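You operate a simulated robot arm through the tools that you are given. There is no shell and no other tool.

Carry out the task below with a simulated robot arm. There is one attempt and no reset: what you move stays moved.

JOB
Dust the low extinguisher and hang the tag with its gauge's word on the month board.
Fine: open the blue strap first and shut it again after; use the blue cloth and put it back in its place; the tag with the gauge's word goes on the peg. Where these are worked on the way, their far stop is far enough and under half their travel is too little: blue strap. What is to be rubbed or washed off counts as gone when no trace of it is left.

Only the result counts: the job must be done as asked and must still hold three seconds after the hand-in. Knocking over, shifting, dropping, spilling or breaking anything else fails it. Flat cloth is picked up by pressing the open fingertips on it (5 to 10 N) and closing them slowly along it; thin cloth reads only 2 to 8 mm in the jaws.

ROBOT AND FRAMES
A 7-joint arm with a two-finger parallel gripper, fixed in place. Base frame: the origin is at the foot of the arm, x ahead of it, y to its left, z up. Readings come in mm, rad, newtons and seconds.
Its first joint turns from -2.304 to 2.304 rad. Payload 3.91 kg.
The TCP is the grasp point between the finger pads, 30 mm short of the fingertips. In the tool frame z runs along the fingers and y along their closing line. The gripper opens to 110 mm. The fingers are 20 mm wide and 10 mm thick; the gripper's body (48 by 112 mm) begins 55 mm behind the TCP.
Orientation is that of the tool frame in the base frame, as a unit quaternion [w, x, y, z]. With the fingers straight down and closing along the base's y, the tool's x points along the base's -x, its y along +y and its z along -z.

CONTROLS
- The arm moves only by the tool nudge_tool. Its argument "steps" is a list of rows, each a list of 2 entries, a list of its own where there are three numbers: the shift along the tool's x, y, z in units of 250 mm (1.0 is 250 mm), then the turn, a rotation vector about the tool's x, y, z in units of 90 degrees (1.0 is 90 degrees). In form: [[[x, y, z], [ax, ay, az]], ...]. A call has 1 to 20 rows; each row is the pose to reach, as a shift and turn from the pose commanded when the call began, along the tool's axes at that moment. "fingers" is the finger opening in mm, from 0 to 110, set as the call begins (left out, the last holds). A call with a number of a shift or a turn outside -1 to 1 is refused whole. A row lasts 0.2 s, in which the tool goes at most 50 mm and 0.15 rad; a call with a longer step from one row to the next is refused whole, and so is a gripper value outside its range. A pose out of reach is approached as far as the arm can. The call stops where the force on the tool passes 80 N (or 10 N more than at its start, if that is more) or the arm is blocked; 0.2 s more then pass. The fingers move at their own pace (about 108 mm/s each) and stop on an object; they squeeze with about 32 N. The grip force told is the motor's: it shows also when the fingers shut on nothing. Time passes only in rows, and 0.2 s behind the last, so rows that repeat a pose let the fingers close. It gives the time, the measured TCP pose, the force on the tool (base axes), the opening and the grip force at its end, in the units of the frame above (readings bear some noise), with the torque about the TCP (base axes, N m) and any sound that the robot's microphone picked up, and new pictures: "show" is both (left out), scene, wrist or none.
- Cameras (640 x 400 px; columns grow to the right, rows downward): "scene" is fixed at [400.4, -500.6, 1511.3]; the picture's right is [1.00, -0.07, 0.00], its down [-0.03, -0.41, -0.91] and it looks along [0.07, 0.91, -0.41] (base axes); focal length 324 px, centre (320, 200). "wrist" rides on the gripper at [72, 17, -103] in the tool frame; the picture's right is [-0.23, 0.97, 0.00], its down [-0.76, -0.18, -0.62] and it looks along [-0.61, -0.14, 0.78] (tool axes); focal length 222 px, centre (320, 200). There is no depth. A picture from a camera that has moved, and an enlarged one, comes with that camera's place and axes in the base frame and with its lens.
- zoom(camera, box): a new picture of the part [left, top, right, bottom] of that camera's present view, enlarged. No time passes.
- close_job(): hands the job in; it is judged then, once.

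Nothing tells you positions but the pictures and the camera data. Unless the task says otherwise, let go and move clear before handing in.

The tools are called after "Emit:" as name(argument=value, ...) on one line, values as JSON. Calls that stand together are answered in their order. nudge_tool: Moves the arm, as the interface text tells. Its arguments: {"type":"object","properties":{"steps":{"type":"array","items":{"type":"array"}},"fingers":{"type":"number"},"show":{"type":"string","enum":["both","scene","wrist","none"]}},"required":["steps"]} The other tools are called the same way: zoom (camera, box) takes an enlarged picture of a part of a camera's view; close_job () hands the job in.

At the start:

```text
t: 0.0
eef_pos: [653.5, 360.2, 1276.1]
tcp_rot: [0.0, 0.0, 1.0, 0.0]
force: [-0.6, 0.0, 0.2]
wrist_torque: [-0.01, 0.05, -0.02]
gripper_width: 110.2
finger_force: 0.0
```

scene: 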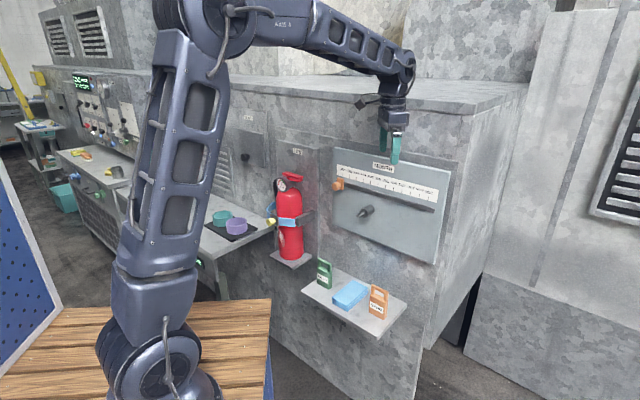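
wrist: 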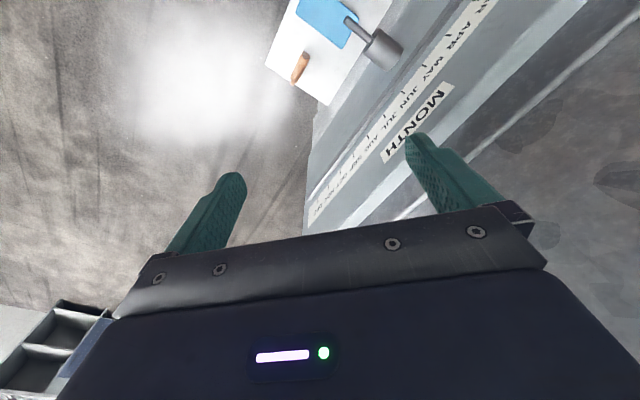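

I see a red extinguisher on a small shelf with a blue strap, a shelf with two tags and a blue cloth, and a month board with a peg. I'll zoom in on each before moving.

Emit:
zoom(camera="scene", box=[250, 160, 330, 280])

Emit:
zoom(camera="scene", box=[290, 240, 420, 340])

Emit:
zoom(camera="scene", box=[310, 140, 460, 270])

Emit:
zoom(camera="scene", box=[190, 100, 320, 260])

Emit:
zoom(camera="scene", box=[0, 60, 160, 240])

```text
3.33 times, centred on (290, 220) of scene
camera zoom: at [400.4, -500.6, 1511.3], right [1.0, -0.07, 0.0], down [-0.03, -0.41, -0.91], along [0.07, 0.91, -0.41], focal length 1082 px, centre (420, 133)
```

zoom: 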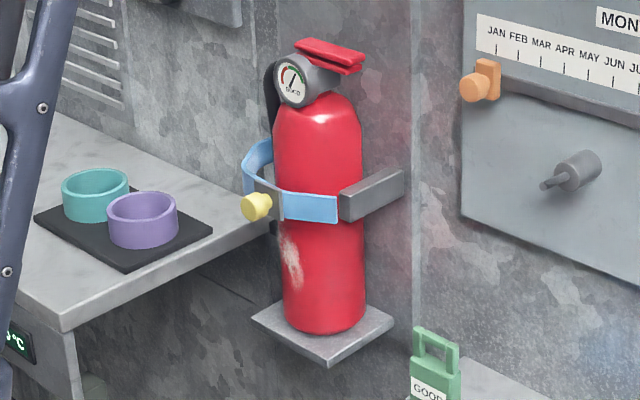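

```text
4.00 times, centred on (355, 290) of scene
camera zoom: at [400.4, -500.6, 1511.3], right [1.0, -0.07, 0.0], down [-0.03, -0.41, -0.91], along [0.07, 0.91, -0.41], focal length 1298 px, centre (180, -160)
```

zoom: 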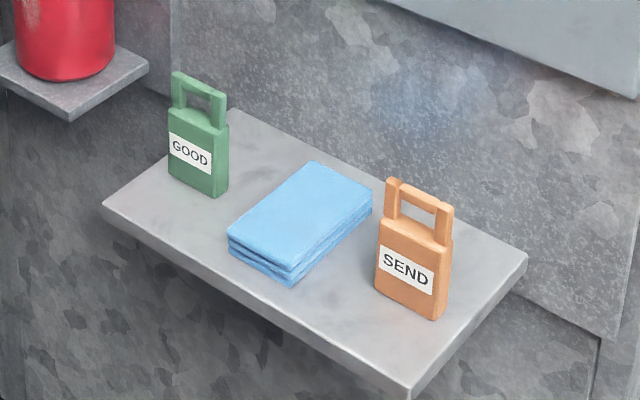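

```text
3.08 times, centred on (385, 205) of scene
camera zoom: at [400.4, -500.6, 1511.3], right [1.0, -0.07, 0.0], down [-0.03, -0.41, -0.91], along [0.07, 0.91, -0.41], focal length 998 px, centre (120, 185)
```

zoom: 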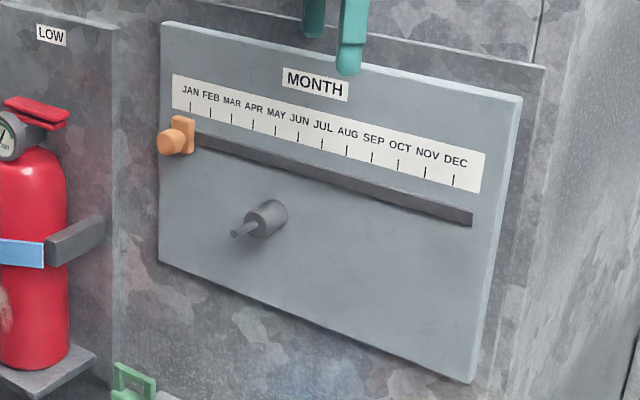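

```text
2.50 times, centred on (255, 180) of scene
camera zoom: at [400.4, -500.6, 1511.3], right [1.0, -0.07, 0.0], down [-0.03, -0.41, -0.91], along [0.07, 0.91, -0.41], focal length 811 px, centre (482, 250)
```

zoom: 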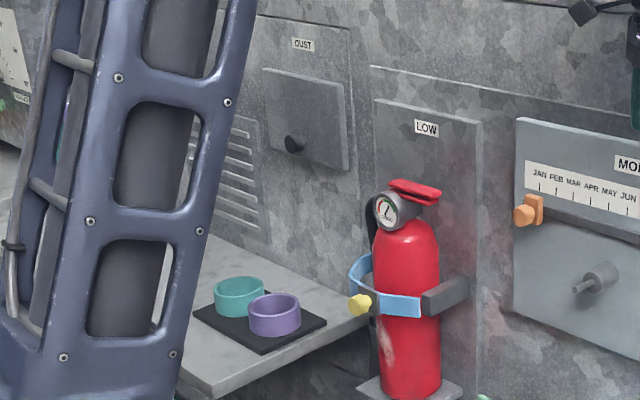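

```text
2.22 times, centred on (80, 150) of scene
camera zoom: at [400.4, -500.6, 1511.3], right [1.0, -0.07, 0.0], down [-0.03, -0.41, -0.91], along [0.07, 0.91, -0.41], focal length 721 px, centre (853, 311)
```

zoom: 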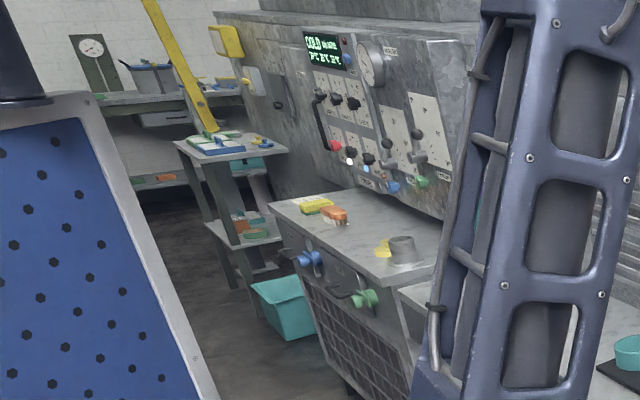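

The extinguisher's gauge must be read; I zoom onto it, the dust mark and the strap.

Emit:
zoom(camera="scene", box=[270, 170, 302, 190])

Emit:
zoom(camera="scene", box=[260, 195, 320, 232])

Emit:
zoom(camera="scene", box=[270, 215, 318, 265])

Emit:
zoom(camera="scene", box=[340, 195, 390, 226])

```text
16.00 times, centred on (286, 180) of scene
camera zoom: at [400.4, -500.6, 1511.3], right [1.0, -0.07, 0.0], down [-0.03, -0.41, -0.91], along [0.07, 0.91, -0.41], focal length 5192 px, centre (864, 520)
```

zoom: 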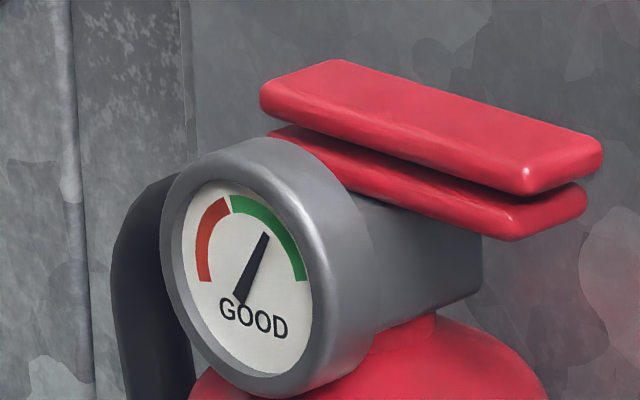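

```text
10.67 times, centred on (290, 214) of scene
camera zoom: at [400.4, -500.6, 1511.3], right [1.0, -0.07, 0.0], down [-0.03, -0.41, -0.91], along [0.07, 0.91, -0.41], focal length 3461 px, centre (640, 56)
```

zoom: 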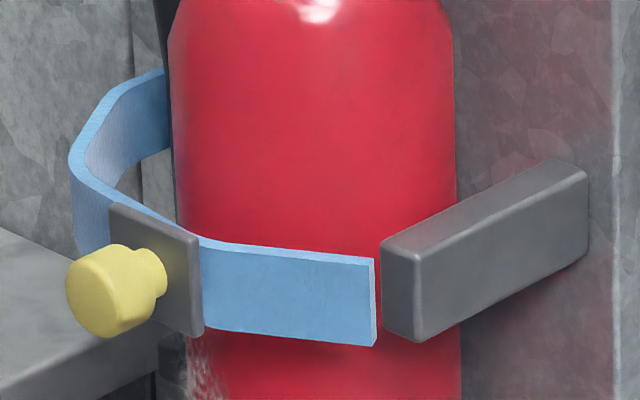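

```text
8.00 times, centred on (294, 240) of scene
camera zoom: at [400.4, -500.6, 1511.3], right [1.0, -0.07, 0.0], down [-0.03, -0.41, -0.91], along [0.07, 0.91, -0.41], focal length 2596 px, centre (528, -120)
```

zoom: 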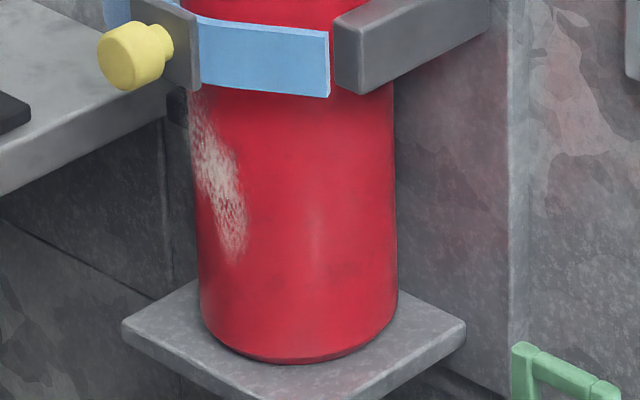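

```text
12.80 times, centred on (365, 210) of scene
camera zoom: at [400.4, -500.6, 1511.3], right [1.0, -0.07, 0.0], down [-0.03, -0.41, -0.91], along [0.07, 0.91, -0.41], focal length 4154 px, centre (-256, 66)
```

zoom: 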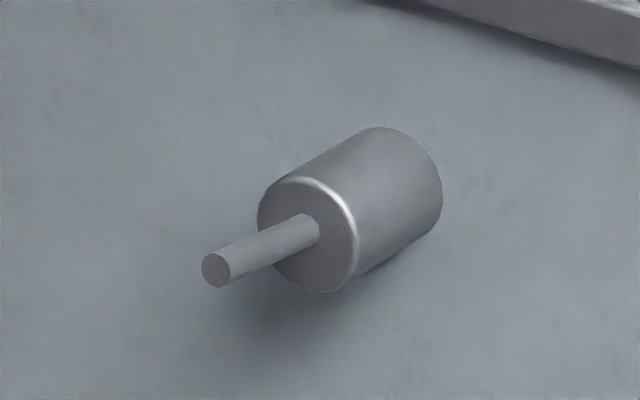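

The gauge reads GOOD, so the green tag is the one to hang. The wall faces the base at about 45°, and I retreat from the board and yaw the tool, so that later I can point it at the wall with the camera on top.

Emit:
nudge_tool(steps=[[[0.074, -0.011, 0.028], [0, 0, 0.09]], [[0.148, -0.022, 0.055], [0, 0, 0.18]], [[0.221, -0.033, 0.083], [0, 0, 0.27]], [[0.295, -0.044, 0.11], [0, 0, 0.36]], [[0.369, -0.055, 0.138], [0, 0, 0.45]], [[0.443, -0.065, 0.166], [0, 0, 0.54]], [[0.517, -0.076, 0.193], [0, 0, 0.63]], [[0.59, -0.087, 0.221], [0, 0, 0.72]], [[0.664, -0.098, 0.248], [0, 0, 0.81]], [[0.738, -0.109, 0.276], [0, 0, 0.9]], [[0.812, -0.12, 0.304], [0, 0, 0.98]]])

```text
t: 2.4
eef_pos: [450.8, 330.2, 1200.6]
tcp_rot: [0.0, 0.697, 0.717, 0.0]
force: [-0.1, -0.1, -0.1]
wrist_torque: [-0.02, -0.01, 0.0]
gripper_width: 110.0
finger_force: 0.1
camera wrist: at [465.2, 403.7, 1303.8], right [0.98, -0.2, 0.0], down [-0.15, -0.77, 0.62], along [-0.12, -0.61, -0.78], focal length 222 px, centre (320, 200)
```

scene: 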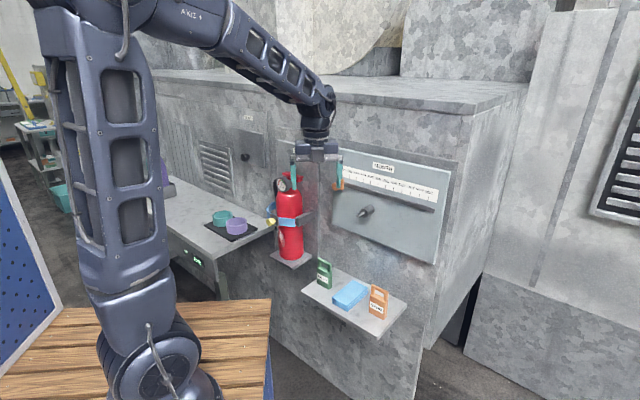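
wrist: 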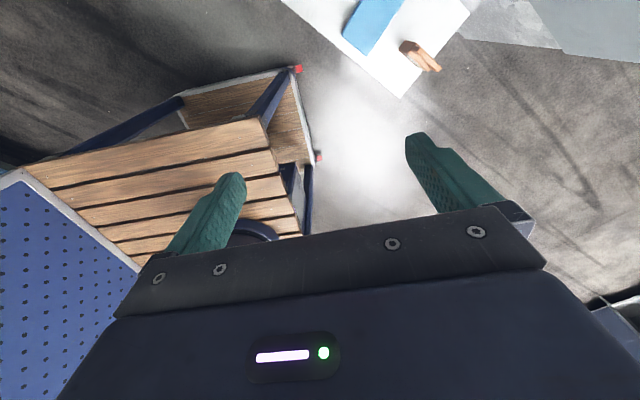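

The yaw works. I finish the yaw to face the wall.

Emit:
nudge_tool(steps=[[[0, 0, 0], [0, 0, 0.09]], [[0, 0, 0], [0, 0, 0.18]], [[0, 0, 0], [0, 0, 0.27]], [[0, 0, 0], [0, 0, 0.36]], [[0, 0, 0], [0, 0, 0.45]], [[0, 0, 0], [0, 0, 0.518]]], show="none")

Emit:
nudge_tool(steps=[[[0, 0, 0], [0, 0.09, 0]], [[0, 0, 0], [0, 0.18, 0]], [[0, 0, 0], [0, 0.27, 0]], [[0, 0, 0], [0, 0.36, 0]], [[0, 0, 0], [0, 0.45, 0]], [[0, 0, 0], [0, 0.54, 0]], [[0, 0, 0], [0, 0.63, 0]], [[0, 0, 0], [0, 0.67, 0]]])

```text
t: 4.0
eef_pos: [565.5, 216.5, 1186.5]
tcp_rot: [-0.005, 0.938, 0.346, -0.016]
force: [-0.4, -0.1, 0.8]
wrist_torque: [-0.01, -0.06, 0.02]
gripper_width: 109.4
finger_force: 0.0
out of reach, approached as far as the arm can: row 5, 6
stopped in row 6: the arm was blocked; the commanded pose is now the measured one
```

```text
t: 6.0
eef_pos: [648.9, 16.4, 1187.0]
tcp_rot: [-0.075, 0.863, 0.117, 0.486]
force: [-0.2, 0.1, -0.6]
wrist_torque: [-0.02, 0.0, -0.05]
gripper_width: 109.8
finger_force: 0.1
out of reach, approached as far as the arm can: row 1
stopped in row 8: the arm was blocked; the commanded pose is now the measured one
camera wrist: at [606.1, -15.4, 1301.8], right [0.16, -0.96, -0.21], down [-0.94, -0.08, -0.33], along [0.3, 0.25, -0.92], focal length 222 px, centre (320, 200)
```

scene: 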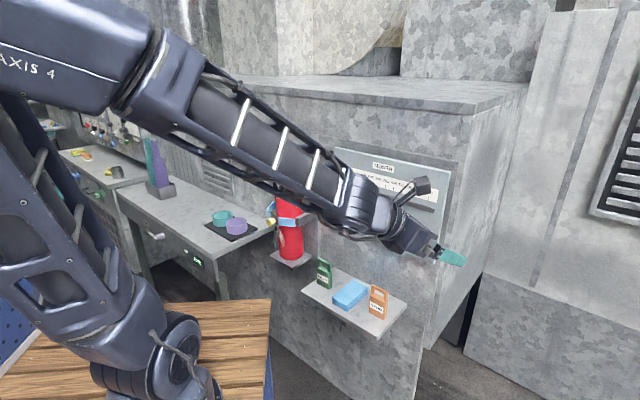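
wrist: 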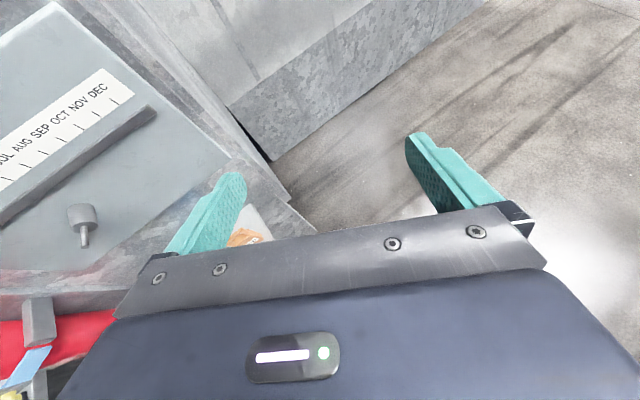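

The roll is at a limit when the tool points down, but the arm now holds the tool with the camera on top, tilted 31° below horizontal, which suits the wall. I swing back around the base toward the wall's facing direction.

Emit:
nudge_tool(steps=[[[-0.034, -0.145, -0.015], [0.024, 0, -0.014]], [[-0.068, -0.29, -0.031], [0.048, -0.001, -0.029]], [[-0.102, -0.435, -0.046], [0.072, -0.001, -0.043]], [[-0.137, -0.58, -0.062], [0.096, -0.002, -0.057]], [[-0.171, -0.726, -0.077], [0.119, -0.002, -0.072]], [[-0.205, -0.871, -0.093], [0.143, -0.003, -0.086]]])

```text
t: 7.4
eef_pos: [542.8, 213.0, 1159.5]
tcp_rot: [-0.14, 0.84, 0.23, 0.471]
force: [0.3, -1.1, -0.2]
wrist_torque: [0.03, -0.02, 0.02]
gripper_width: 109.8
finger_force: 0.0
camera wrist: at [509.0, 171.3, 1274.4], right [0.4, -0.89, -0.21], down [-0.89, -0.32, -0.33], along [0.22, 0.32, -0.92], focal length 222 px, centre (320, 200)
```

scene: 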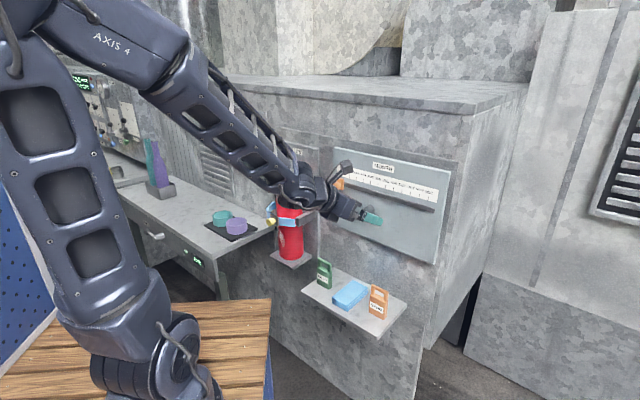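
wrist: 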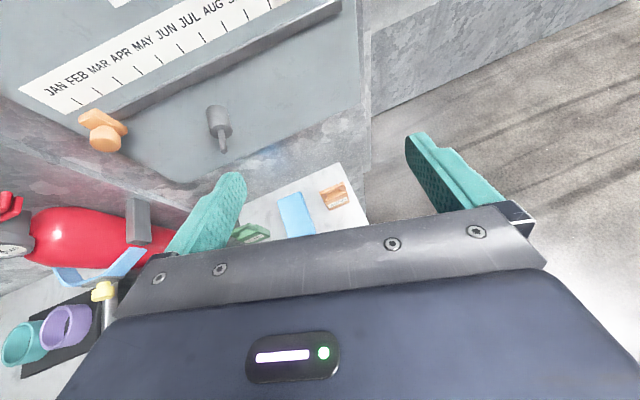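

Good view of everything. I continue to face the wall squarely.

Emit:
nudge_tool(steps=[[[-0.025, -0.167, 0.011], [0.027, 0.033, -0.016]], [[-0.05, -0.335, 0.022], [0.053, 0.066, -0.032]], [[-0.076, -0.502, 0.032], [0.08, 0.098, -0.048]], [[-0.101, -0.67, 0.043], [0.106, 0.131, -0.064]], [[-0.126, -0.837, 0.054], [0.133, 0.164, -0.08]]])

```text
t: 8.6
eef_pos: [431.0, 387.6, 1126.5]
tcp_rot: [-0.224, 0.738, 0.309, 0.556]
force: [-0.4, -1.2, 0.6]
wrist_torque: [0.0, 0.05, -0.01]
gripper_width: 110.0
finger_force: 0.1
out of reach, approached as far as the arm can: row 1, 2, 3, 4
camera wrist: at [385.2, 322.1, 1224.2], right [0.65, -0.74, -0.21], down [-0.69, -0.45, -0.56], along [0.32, 0.5, -0.8], focal length 222 px, centre (320, 200)
```

scene: 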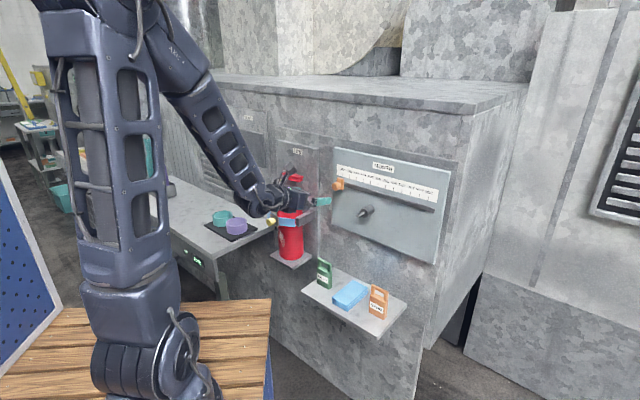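
wrist: 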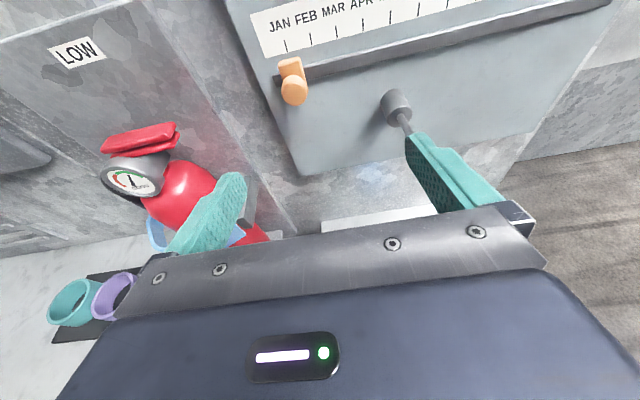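

Good, the camera now faces the wall. I zoom in for measuring.

Emit:
zoom(camera="wrist", box=[360, 80, 440, 150])

Emit:
zoom(camera="wrist", box=[40, 110, 280, 330])

```text
5.71 times, centred on (400, 115) of wrist
camera zoom: at [385.2, 322.1, 1224.2], right [0.65, -0.74, -0.21], down [-0.69, -0.45, -0.56], along [0.32, 0.5, -0.8], focal length 1269 px, centre (-137, 686)
```

zoom: 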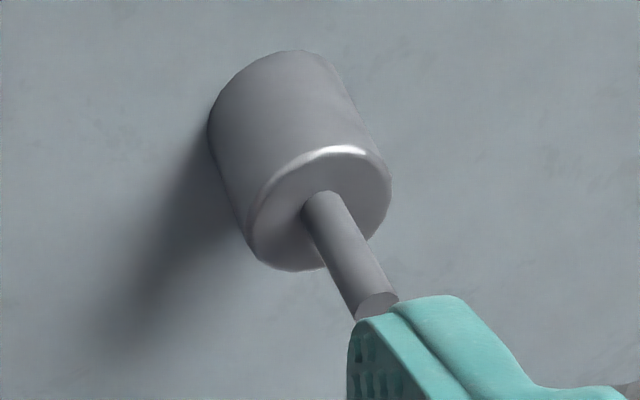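

```text
1.82 times, centred on (160, 220) of wrist
camera zoom: at [385.2, 322.1, 1224.2], right [0.65, -0.74, -0.21], down [-0.69, -0.45, -0.56], along [0.32, 0.5, -0.8], focal length 404 px, centre (611, 164)
```

zoom: 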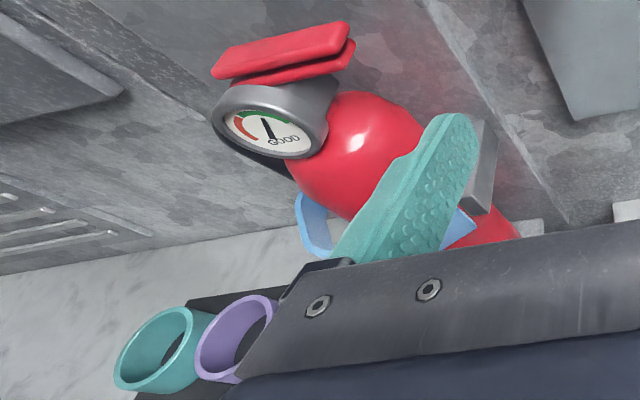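

The peg and wall geometry triangulates well: the wall normal lies at exactly 45°, the peg tip is near (584, 407, 1042), and the shelf top is near z 713. I now move left and level the tool for a clear look at the extinguisher and strap.

Emit:
nudge_tool(steps=[[[-0.09, -0.12, -0.015], [0, 0.03, 0]], [[-0.18, -0.241, -0.031], [0, 0.06, 0]], [[-0.271, -0.362, -0.046], [0, 0.09, 0]], [[-0.362, -0.483, -0.062], [0, 0.12, 0]], [[-0.452, -0.603, -0.078], [0, 0.15, 0]], [[-0.543, -0.724, -0.093], [0, 0.18, 0]]])

```text
t: 10.0
eef_pos: [262.1, 472.5, 1002.0]
tcp_rot: [-0.265, 0.652, 0.275, 0.655]
force: [-0.9, -0.1, 0.4]
wrist_torque: [0.0, 0.01, -0.03]
gripper_width: 109.8
finger_force: 0.1
out of reach, approached as far as the arm can: row 1, 2, 3
camera wrist: at [200.3, 389.0, 1075.3], right [0.69, -0.69, -0.21], down [-0.56, -0.32, -0.76], along [0.46, 0.65, -0.61], focal length 222 px, centre (320, 200)
```

scene: 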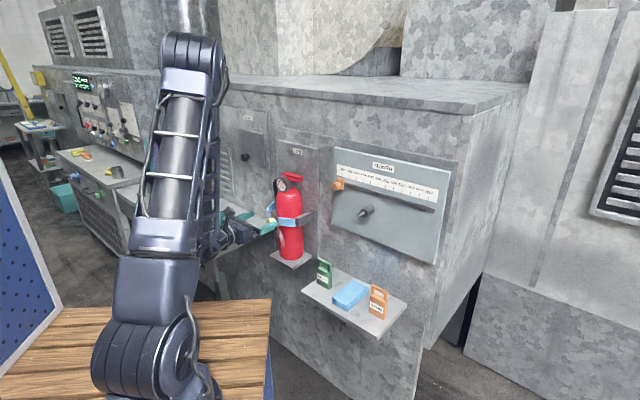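
wrist: 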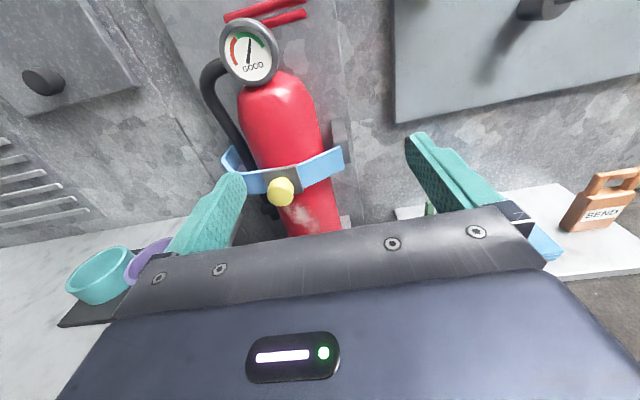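

An excellent view of the extinguisher, knob, strap and dust. I zoom for measuring.

Emit:
zoom(camera="wrist", box=[200, 120, 360, 240])

Emit:
zoom(camera="wrist", box=[190, 0, 370, 130])

Emit:
zoom(camera="scene", box=[230, 190, 330, 275])

```text
3.33 times, centred on (280, 180) of wrist
camera zoom: at [200.3, 389.0, 1075.3], right [0.69, -0.69, -0.21], down [-0.56, -0.32, -0.76], along [0.46, 0.65, -0.61], focal length 740 px, centre (453, 267)
```

zoom: 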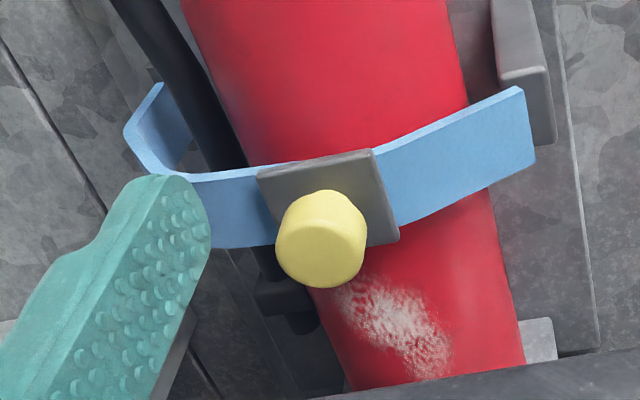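

```text
3.08 times, centred on (280, 65) of wrist
camera zoom: at [200.3, 389.0, 1075.3], right [0.69, -0.69, -0.21], down [-0.56, -0.32, -0.76], along [0.46, 0.65, -0.61], focal length 684 px, centre (443, 615)
```

zoom: 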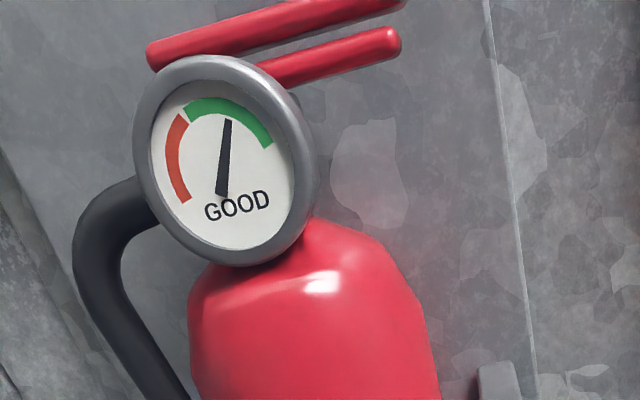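

```text
4.71 times, centred on (280, 232) of scene
camera zoom: at [400.4, -500.6, 1511.3], right [1.0, -0.07, 0.0], down [-0.03, -0.41, -0.91], along [0.07, 0.91, -0.41], focal length 1527 px, centre (508, 47)
```

zoom: 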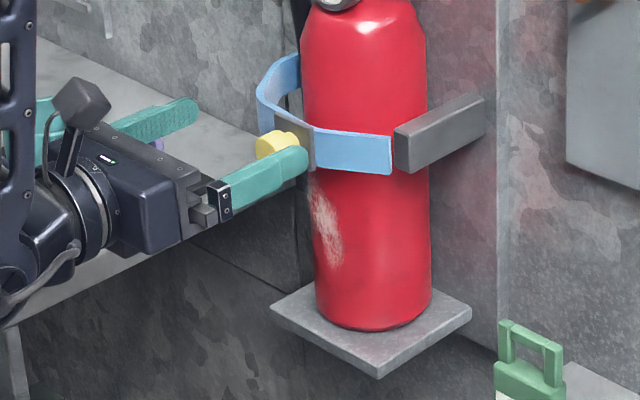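

The knob (about 30 mm across) sits near n=617, e=-208, z=936 in wall coordinates, where n runs into the wall and e runs right along it. The dust is at the extinguisher's front below the strap. I line up with the knob, fingers at 60 mm.

Emit:
nudge_tool(steps=[[[-0.087, -0.081, 0.0], [0, 0, 0]], [[-0.173, -0.161, 0.04], [0, 0, 0]], [[-0.26, -0.242, 0.08], [0, 0, 0]], [[-0.26, -0.242, 0.12], [0, 0, 0]]], fingers=62)

```text
t: 11.0
eef_pos: [239.9, 537.9, 936.7]
tcp_rot: [-0.266, 0.652, 0.276, 0.654]
force: [-1.2, 1.2, 0.9]
wrist_torque: [-0.02, -0.02, 0.04]
gripper_width: 62.1
finger_force: 0.0
camera wrist: at [178.3, 454.3, 1009.6], right [0.69, -0.69, -0.21], down [-0.56, -0.32, -0.76], along [0.46, 0.65, -0.61], focal length 222 px, centre (320, 200)
```

scene: 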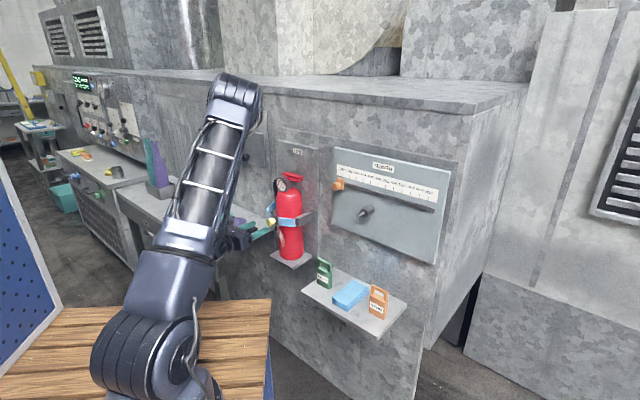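
wrist: 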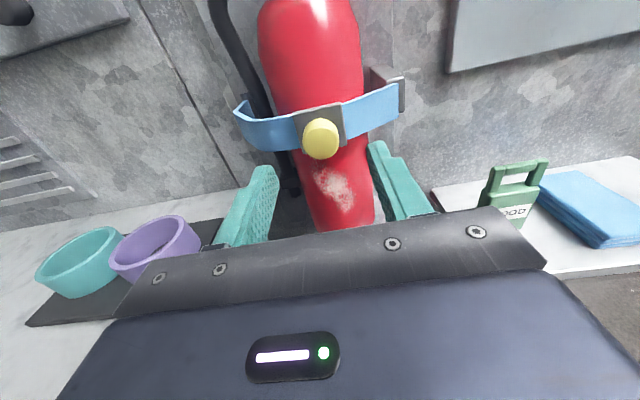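

The knob is centred between the fingers. I move forward around it and close.

Emit:
nudge_tool(steps=[[[0, 0.005, 0.05], [0, 0, 0]], [[0, 0.005, 0.1], [0, 0, 0]], [[0, 0.005, 0.15], [0, 0, 0]], [[0, 0.005, 0.19], [0, 0, 0]], [[0, 0.005, 0.216], [0, 0, 0]]])

Emit:
nudge_tool(steps=[[[0, 0, 0], [0, 0, 0]], [[0, 0, 0], [0, 0, 0]]], fingers=20)

Emit:
zoom(camera="wrist", box=[200, 60, 440, 220])

```text
t: 12.2
eef_pos: [279.7, 574.1, 935.8]
tcp_rot: [-0.266, 0.652, 0.277, 0.654]
force: [0.1, -0.3, 0.1]
wrist_torque: [-0.03, 0.01, -0.01]
gripper_width: 62.3
finger_force: 0.0
camera wrist: at [217.5, 490.6, 1009.0], right [0.69, -0.69, -0.21], down [-0.56, -0.32, -0.76], along [0.46, 0.65, -0.61], focal length 222 px, centre (320, 200)
```

scene: 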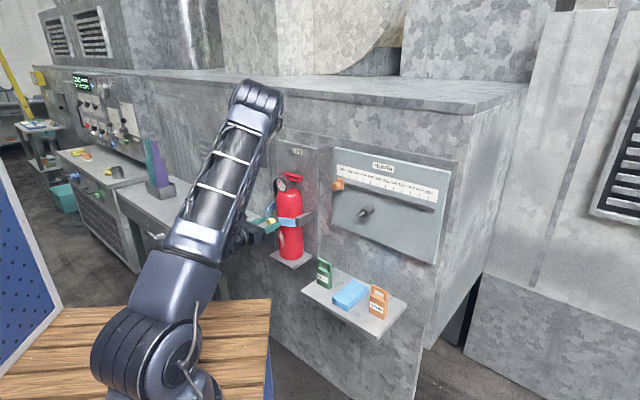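
wrist: 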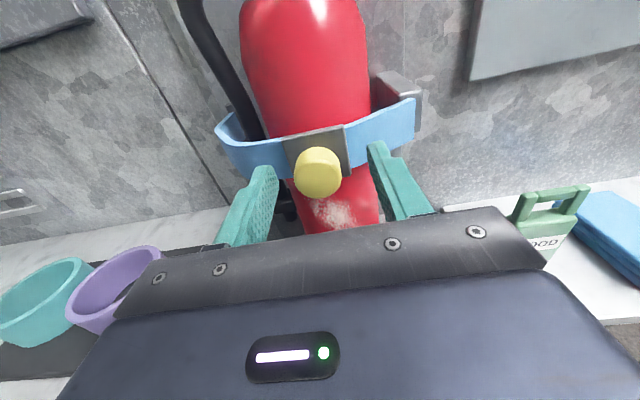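

```text
t: 12.8
eef_pos: [277.4, 574.9, 936.3]
tcp_rot: [-0.266, 0.652, 0.275, 0.654]
force: [-9.4, 24.5, -4.5]
wrist_torque: [-0.09, 0.15, 0.75]
gripper_width: 28.9
finger_force: 45.5
camera wrist: at [216.8, 491.6, 1009.0], right [0.69, -0.69, -0.21], down [-0.56, -0.32, -0.76], along [0.46, 0.65, -0.61], focal length 222 px, centre (320, 200)
```

scene: 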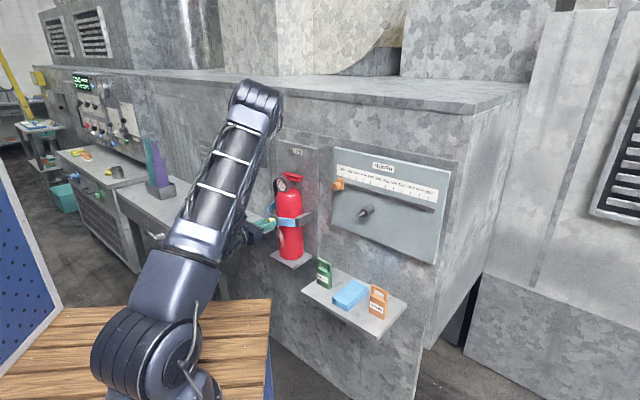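
wrist: 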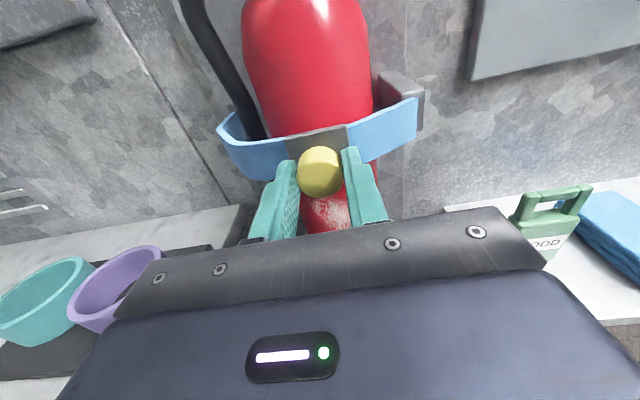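

```text
2.50 times, centred on (320, 140) of wrist
camera zoom: at [216.8, 491.6, 1009.0], right [0.69, -0.69, -0.21], down [-0.56, -0.32, -0.76], along [0.46, 0.65, -0.61], focal length 555 px, centre (320, 350)
```

zoom: 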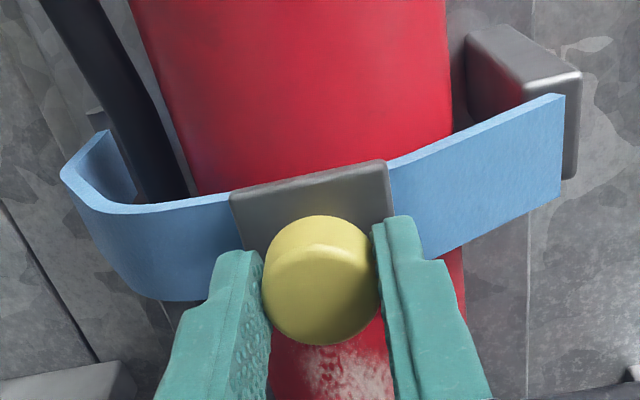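

The knob is gripped (28.9 mm). I start swinging the strap open along an arc about its left hinge, turning the tool with it and watching the force.

Emit:
nudge_tool(steps=[[[0, -0.022, -0.014], [-0.028, 0, 0]], [[0, -0.047, -0.028], [-0.056, 0, 0]], [[0, -0.071, -0.041], [-0.083, 0, 0]], [[0, -0.097, -0.052], [-0.111, 0, 0]]])

```text
t: 13.8
eef_pos: [254.5, 582.2, 936.1]
tcp_rot: [-0.208, 0.672, 0.218, 0.677]
force: [10.9, 41.1, 16.1]
wrist_torque: [0.44, -0.34, 1.17]
gripper_width: 29.2
finger_force: 44.6
camera wrist: at [178.2, 511.5, 1008.4], right [0.56, -0.8, -0.21], down [-0.61, -0.22, -0.77], along [0.56, 0.56, -0.61], focal length 222 px, centre (320, 200)
```

scene: 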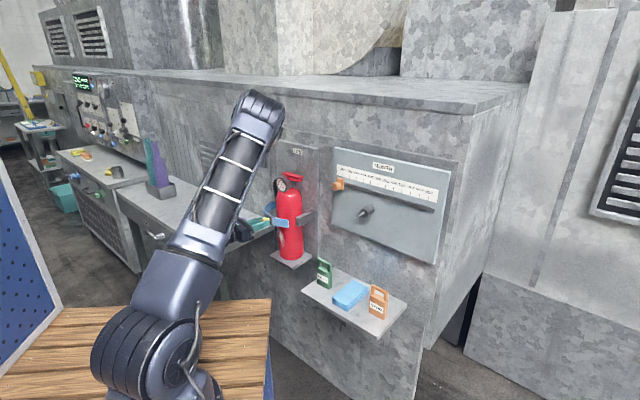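
wrist: 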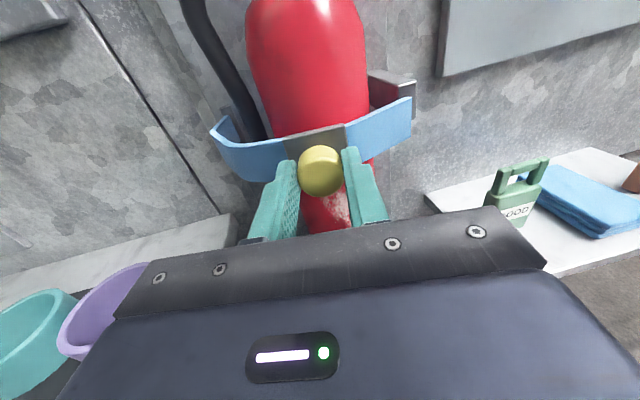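

The strap follows the arc; the side force means I'm about 1–2 mm too far outward. I correct inward and go on to 30°.

Emit:
nudge_tool(steps=[[[0, -0.025, -0.012], [-0.028, 0, 0]], [[0, -0.051, -0.025], [-0.056, 0, 0]], [[0, -0.076, -0.036], [-0.083, 0, 0]], [[0, -0.102, -0.047], [-0.111, 0, 0]]], show="none")

```text
t: 14.8
eef_pos: [229.2, 595.7, 936.5]
tcp_rot: [-0.149, 0.688, 0.158, 0.692]
force: [-10.2, -5.3, 37.5]
wrist_torque: [0.28, -0.71, 1.04]
gripper_width: 29.7
finger_force: 45.1
```

Emit:
nudge_tool(steps=[[[0.004, -0.023, -0.015], [-0.028, 0, 0]], [[0.005, -0.046, -0.029], [-0.056, 0, 0]], [[0.005, -0.071, -0.041], [-0.083, 0, 0]], [[0.005, -0.095, -0.053], [-0.111, 0, 0]]])

```text
t: 15.8
eef_pos: [208.2, 610.7, 936.6]
tcp_rot: [-0.088, 0.699, 0.097, 0.703]
force: [-20.6, -24.6, 10.1]
wrist_torque: [-0.05, -0.15, 0.39]
gripper_width: 30.0
finger_force: 45.1
camera wrist: at [110.4, 570.1, 1007.7], right [0.25, -0.94, -0.21], down [-0.64, 0.0, -0.77], along [0.72, 0.33, -0.61], focal length 222 px, centre (320, 200)
```

scene: 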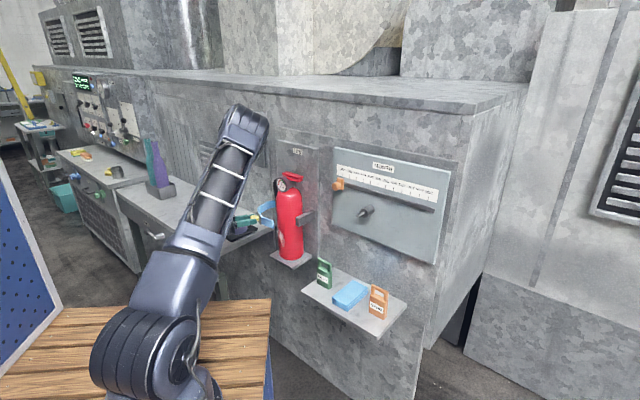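
wrist: 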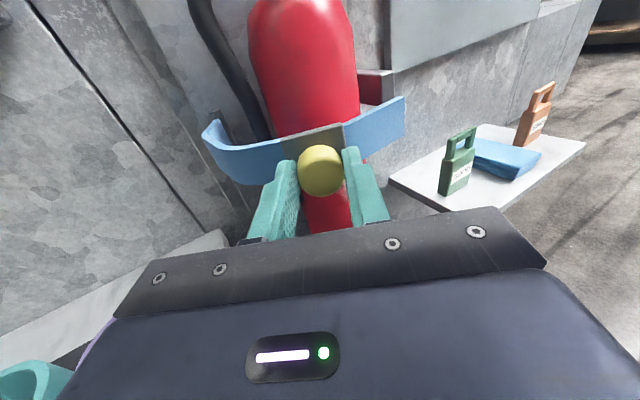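

The strap swings well. I continue to about 50°.

Emit:
nudge_tool(steps=[[[0.001, -0.023, -0.017], [-0.028, 0, 0]], [[0.001, -0.045, -0.031], [-0.056, 0, 0]], [[0.001, -0.07, -0.043], [-0.083, 0, 0]], [[0.001, -0.094, -0.055], [-0.111, 0, 0]]], show="none")

```text
t: 16.8
eef_pos: [187.0, 630.6, 935.4]
tcp_rot: [-0.028, 0.704, 0.035, 0.709]
force: [-30.3, -28.7, -3.0]
wrist_torque: [-0.03, 0.19, 0.03]
gripper_width: 30.4
finger_force: 45.1
```

Emit:
nudge_tool(steps=[[[0, -0.021, -0.018], [-0.028, 0, 0]], [[0, -0.041, -0.032], [-0.056, 0, 0]], [[0, -0.066, -0.045], [-0.083, 0, 0]], [[0, -0.09, -0.058], [-0.111, 0, 0]], [[0, -0.115, -0.067], [-0.139, 0, 0]], [[0, -0.139, -0.076], [-0.167, 0, 0]]])

```text
t: 18.2
eef_pos: [162.0, 664.9, 936.1]
tcp_rot: [0.064, 0.702, -0.057, 0.707]
force: [-61.7, -45.2, -4.5]
wrist_torque: [0.01, 0.02, -1.13]
gripper_width: 30.8
finger_force: 45.3
camera wrist: at [56.8, 667.2, 1007.1], right [-0.17, -0.96, -0.22], down [-0.58, 0.27, -0.77], along [0.8, 0.0, -0.6], focal length 222 px, centre (320, 200)
```

scene: 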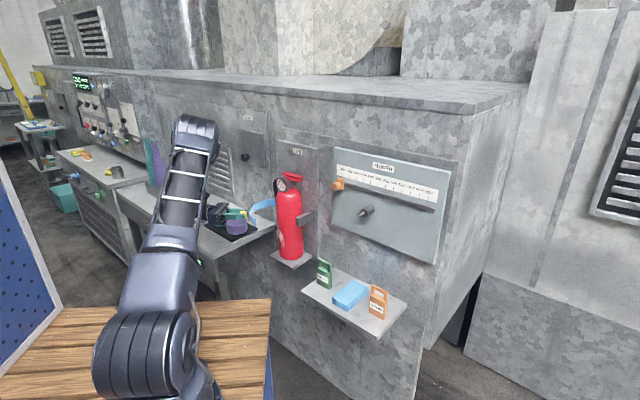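
wrist: 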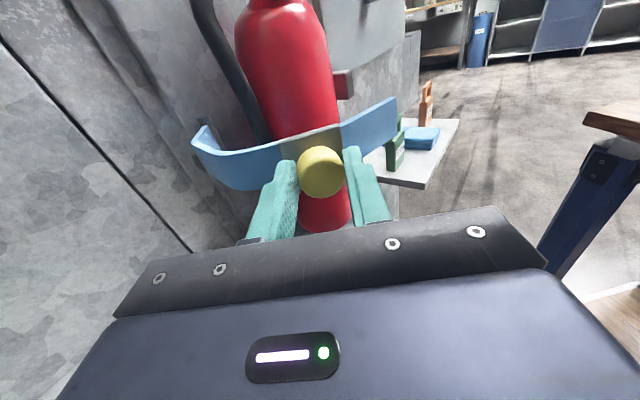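

The points fit a circle about a hinge at n≈767, e≈-307, radius 173; the strap is about 45° open and my tool has over-turned by 10°. I keep the yaw and continue on the refitted arc.

Emit:
nudge_tool(steps=[[[0, 0.0, -0.013], [0, 0, 0]], [[0, -0.025, -0.034], [0, 0, 0]], [[0, -0.05, -0.056], [0, 0, 0]], [[0, -0.074, -0.074], [0, 0, 0]], [[0, -0.098, -0.092], [0, 0, 0]], [[0, -0.15, -0.123], [0, 0, 0]], [[0, -0.204, -0.15], [0, 0, 0]]])

```text
t: 19.8
eef_pos: [138.6, 723.0, 935.9]
tcp_rot: [0.064, 0.701, -0.058, 0.708]
force: [-21.1, -9.4, 9.7]
wrist_torque: [-0.19, 0.02, -0.96]
gripper_width: 31.6
finger_force: 11.4
camera wrist: at [32.8, 725.4, 1006.2], right [-0.17, -0.96, -0.22], down [-0.58, 0.28, -0.77], along [0.8, 0.0, -0.6], focal length 222 px, centre (320, 200)
```

scene: 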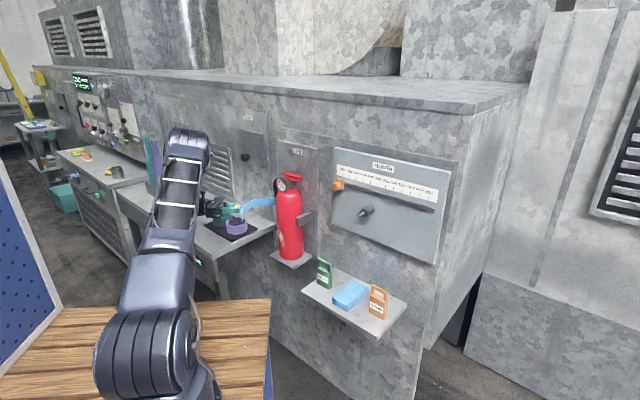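
wrist: 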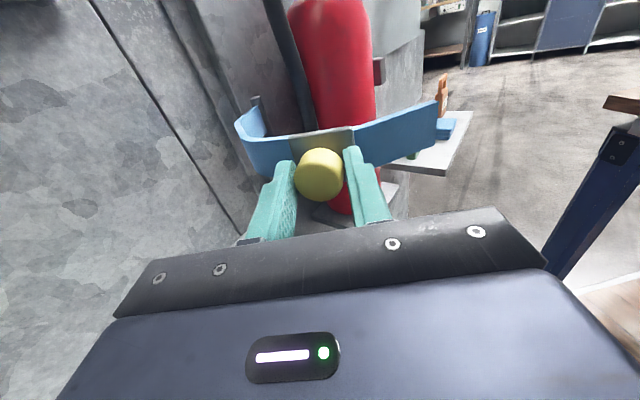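

Emit:
nudge_tool(steps=[[[0, -0.03, -0.011], [-0.02, 0, 0]], [[0, -0.061, -0.022], [-0.039, 0, 0]], [[0, -0.092, -0.03], [-0.058, 0, 0]], [[0, -0.124, -0.038], [-0.078, 0, 0]], [[0, -0.156, -0.044], [-0.1, 0, 0]], [[0, -0.189, -0.05], [-0.122, 0, 0]], [[0, -0.221, -0.052], [-0.144, 0, 0]], [[0, -0.254, -0.054], [-0.167, 0, 0]]])

```text
t: 21.5
eef_pos: [132.5, 775.0, 934.7]
tcp_rot: [0.153, 0.686, -0.143, 0.696]
force: [-6.5, -57.5, 18.3]
wrist_torque: [-0.68, -0.65, -1.4]
gripper_width: 31.0
finger_force: 45.0
stopped in row 8: the force on the tool passed its limit at 96 N (the readings are from after the stop); the commanded pose is now the measured one
camera wrist: at [30.6, 805.0, 1005.3], right [-0.4, -0.89, -0.22], down [-0.49, 0.4, -0.77], along [0.78, -0.2, -0.59], focal length 222 px, centre (320, 200)
```

scene: 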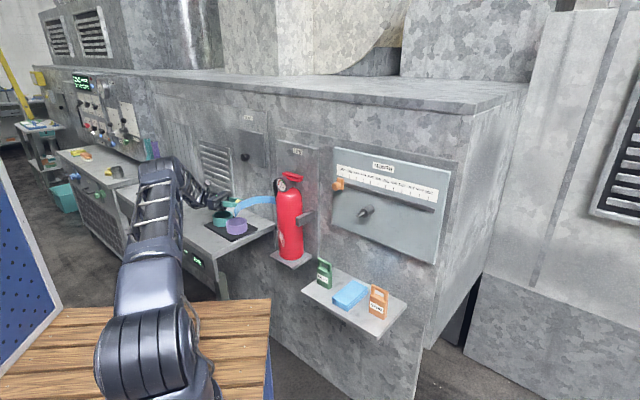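
wrist: 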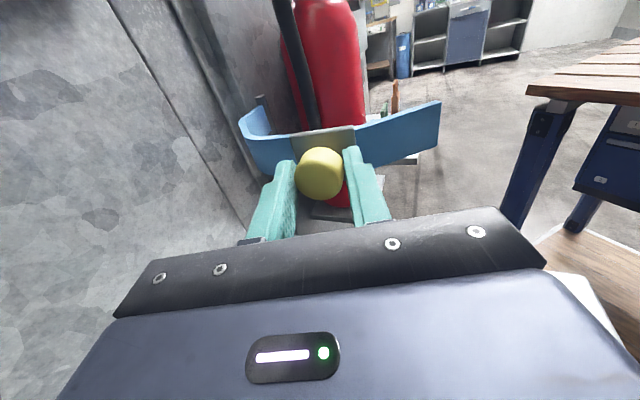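

The strap has hit its far stop at about 83° of swing. I open the fingers, back off and move away from the wall.

Emit:
nudge_tool(steps=[[[0, 0, 0], [0, 0, 0]], [[0, 0, 0], [0, 0, 0]]], fingers=62, show="none")

Emit:
nudge_tool(steps=[[[0, 0, -0.06], [0, 0, 0]], [[0, 0, -0.12], [0, 0, 0]], [[0, 0, -0.18], [0, 0, 0]], [[0.02, 0.1, -0.23], [0, 0, 0]], [[0.05, 0.25, -0.29], [0, 0, 0]], [[0.1, 0.4, -0.35], [0, 0, 0]], [[0.15, 0.55, -0.4], [0, 0, 0]]])

```text
t: 22.1
eef_pos: [134.4, 778.5, 932.1]
tcp_rot: [0.151, 0.687, -0.142, 0.696]
force: [0.2, -0.1, 0.4]
wrist_torque: [0.02, 0.02, 0.0]
gripper_width: 61.9
finger_force: 0.1
```

```text
t: 23.7
eef_pos: [-13.7, 694.3, 967.7]
tcp_rot: [0.152, 0.687, -0.142, 0.696]
force: [0.5, -0.5, 0.3]
wrist_torque: [-0.01, -0.03, -0.05]
gripper_width: 62.3
finger_force: 0.0
camera wrist: at [-115.7, 722.9, 1037.9], right [-0.39, -0.89, -0.22], down [-0.49, 0.4, -0.77], along [0.78, -0.2, -0.6], focal length 222 px, centre (320, 200)
```

scene: 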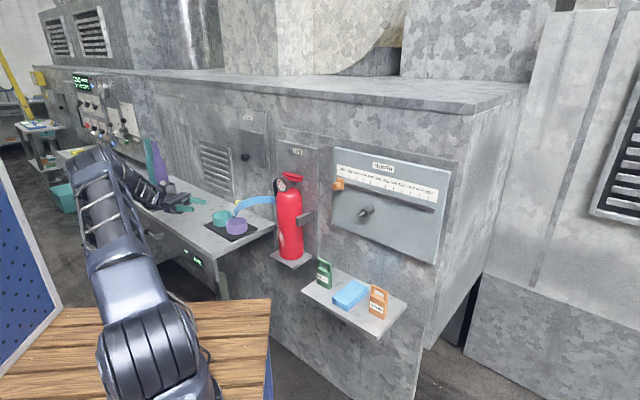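
wrist: 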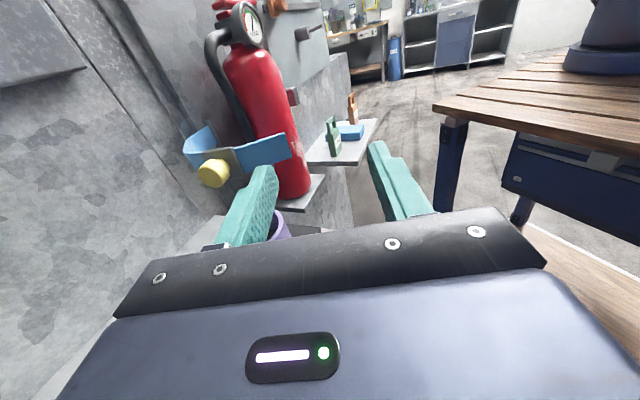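

The strap stays open with its free end near n=584, e=-372. I return toward the shelf side, staying back from the strap and turning back to face the wall.

Emit:
nudge_tool(steps=[[[0.08, 0.066, 0.0], [0.0, 0, 0]], [[0.16, 0.13, 0.05], [0.06, 0, 0]], [[0.24, 0.2, 0.15], [0.13, 0, 0]], [[0.24, 0.26, 0.3], [0.21, 0, 0]], [[0.24, 0.33, 0.45], [0.29, 0, 0]], [[0.24, 0.396, 0.58], [0.37, 0, 0]], [[0.24, 0.396, 0.704], [0.44, 0, 0]]], show="none")

```text
t: 25.3
eef_pos: [106.0, 531.3, 1032.5]
tcp_rot: [-0.092, 0.698, 0.104, 0.703]
force: [0.4, 0.5, 0.0]
wrist_torque: [0.03, 0.02, 0.03]
gripper_width: 61.9
finger_force: 0.1
```

Emit:
nudge_tool(steps=[[[0, 0.136, 0.098], [0.054, 0, 0]], [[0, 0.272, 0.197], [0.108, 0, 0]], [[0, 0.408, 0.295], [0.162, 0, 0]], [[0, 0.544, 0.394], [0.215, 0, 0]], [[0, 0.68, 0.492], [0.269, 0, 0]], [[0, 0.816, 0.591], [0.323, 0, 0]]], show="none")

Emit:
nudge_tool(steps=[[[0, 0, 0], [0, 0, -0.09]], [[0, 0, 0], [0, 0, -0.18]], [[0, 0, 0], [0, 0, -0.27]], [[0, 0, 0], [0, 0, -0.36]], [[0, 0, 0], [0, 0, -0.45]], [[0, 0, 0], [0, 0, -0.54]], [[0, 0, 0], [0, 0, -0.63]], [[0, 0, 0], [0, 0, -0.72]], [[0, 0, 0], [0, 0, -0.81]], [[0, 0, 0], [0, 0, -0.9]], [[0, 0, 0], [0, 0, -1.0]]])

```text
t: 26.7
eef_pos: [304.7, 447.5, 1033.7]
tcp_rot: [-0.263, 0.653, 0.277, 0.655]
force: [0.9, 0.2, 0.0]
wrist_torque: [0.01, -0.02, -0.04]
gripper_width: 61.9
finger_force: 0.2
out of reach, approached as far as the arm can: row 5, 6
```

```text
refused: row 11 steps farther than a row can; nothing moved
```

Emit:
nudge_tool(steps=[[[0, 0, 0], [0, 0, -0.09]], [[0, 0, 0], [0, 0, -0.18]], [[0, 0, 0], [0, 0, -0.27]], [[0, 0, 0], [0, 0, -0.36]], [[0, 0, 0], [0, 0, -0.45]], [[0, 0, 0], [0, 0, -0.54]], [[0, 0, 0], [0, 0, -0.63]], [[0, 0, 0], [0, 0, -0.72]], [[0, 0, 0], [0, 0, -0.81]], [[0, 0, 0], [0, 0, -0.9]], [[0, 0, 0], [0, 0, -0.99]]])

```text
t: 29.1
eef_pos: [304.7, 451.1, 1034.1]
tcp_rot: [0.273, 0.271, 0.654, 0.651]
force: [0.0, 0.5, 0.0]
wrist_torque: [-0.02, 0.05, -0.01]
gripper_width: 62.2
finger_force: 0.1
camera wrist: at [180.5, 430.4, 1051.6], right [0.16, -0.16, 0.97], down [0.09, -0.98, -0.17], along [0.98, 0.12, -0.14], focal length 222 px, centre (320, 200)
```

scene: 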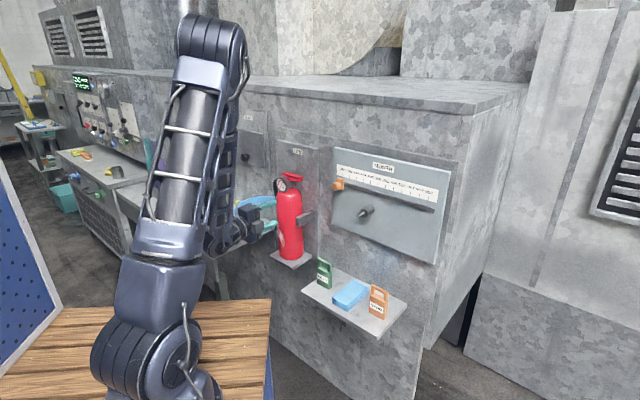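
wrist: 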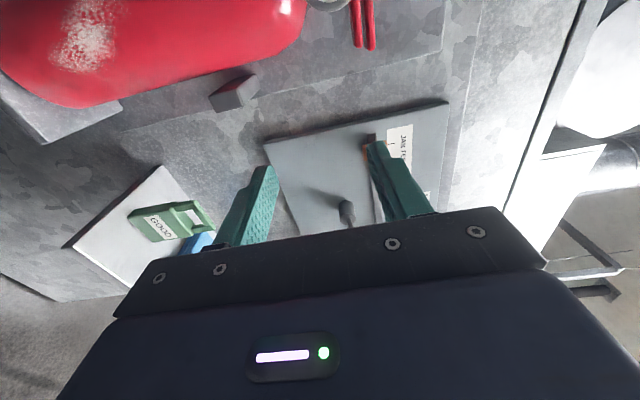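

Rolled by 90°. I roll on to camera-below while moving right toward the shelf.

Emit:
nudge_tool(steps=[[[-0.06, 0, 0], [0, 0, -0.09]], [[-0.12, 0, 0], [0, 0, -0.18]], [[-0.18, 0, 0], [0, 0, -0.27]], [[-0.24, 0, 0], [0, 0, -0.36]], [[-0.3, 0, 0], [0, 0, -0.45]], [[-0.36, 0, 0], [0, 0, -0.54]], [[-0.42, 0, 0], [0, 0, -0.63]], [[-0.48, 0, 0], [0, 0, -0.72]], [[-0.54, 0, 0], [0, 0, -0.81]], [[-0.6, 0, 0], [0, 0, -0.9]], [[-0.66, 0, 0], [0, 0, -0.99]]])

```text
t: 31.5
eef_pos: [454.5, 411.8, 1032.3]
tcp_rot: [0.651, -0.265, 0.657, 0.272]
force: [-0.5, 0.1, -0.4]
wrist_torque: [0.01, -0.01, 0.02]
gripper_width: 62.1
finger_force: 0.1
out of reach, approached as far as the arm can: row 1, 2, 3, 4, 5, 6, 7, 8, 9, 10, 11
camera wrist: at [368.1, 351.0, 960.2], right [-0.68, 0.69, 0.24], down [-0.31, -0.57, 0.76], along [0.66, 0.45, 0.6], focal length 222 px, centre (320, 200)
```

scene: 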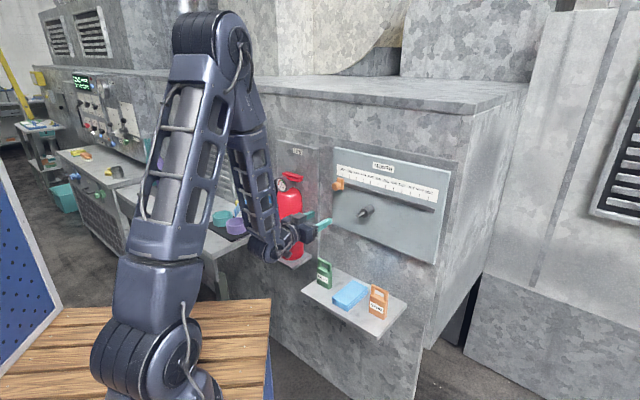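
wrist: 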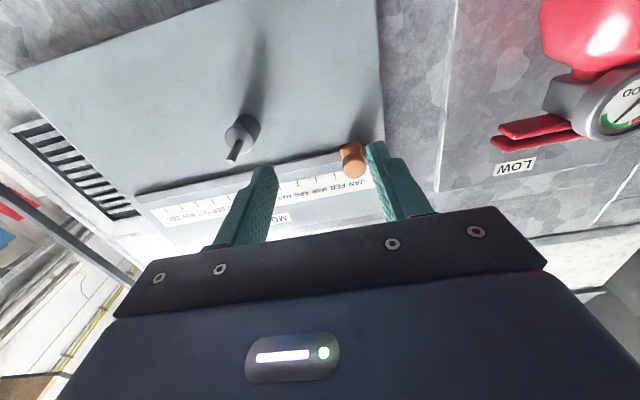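

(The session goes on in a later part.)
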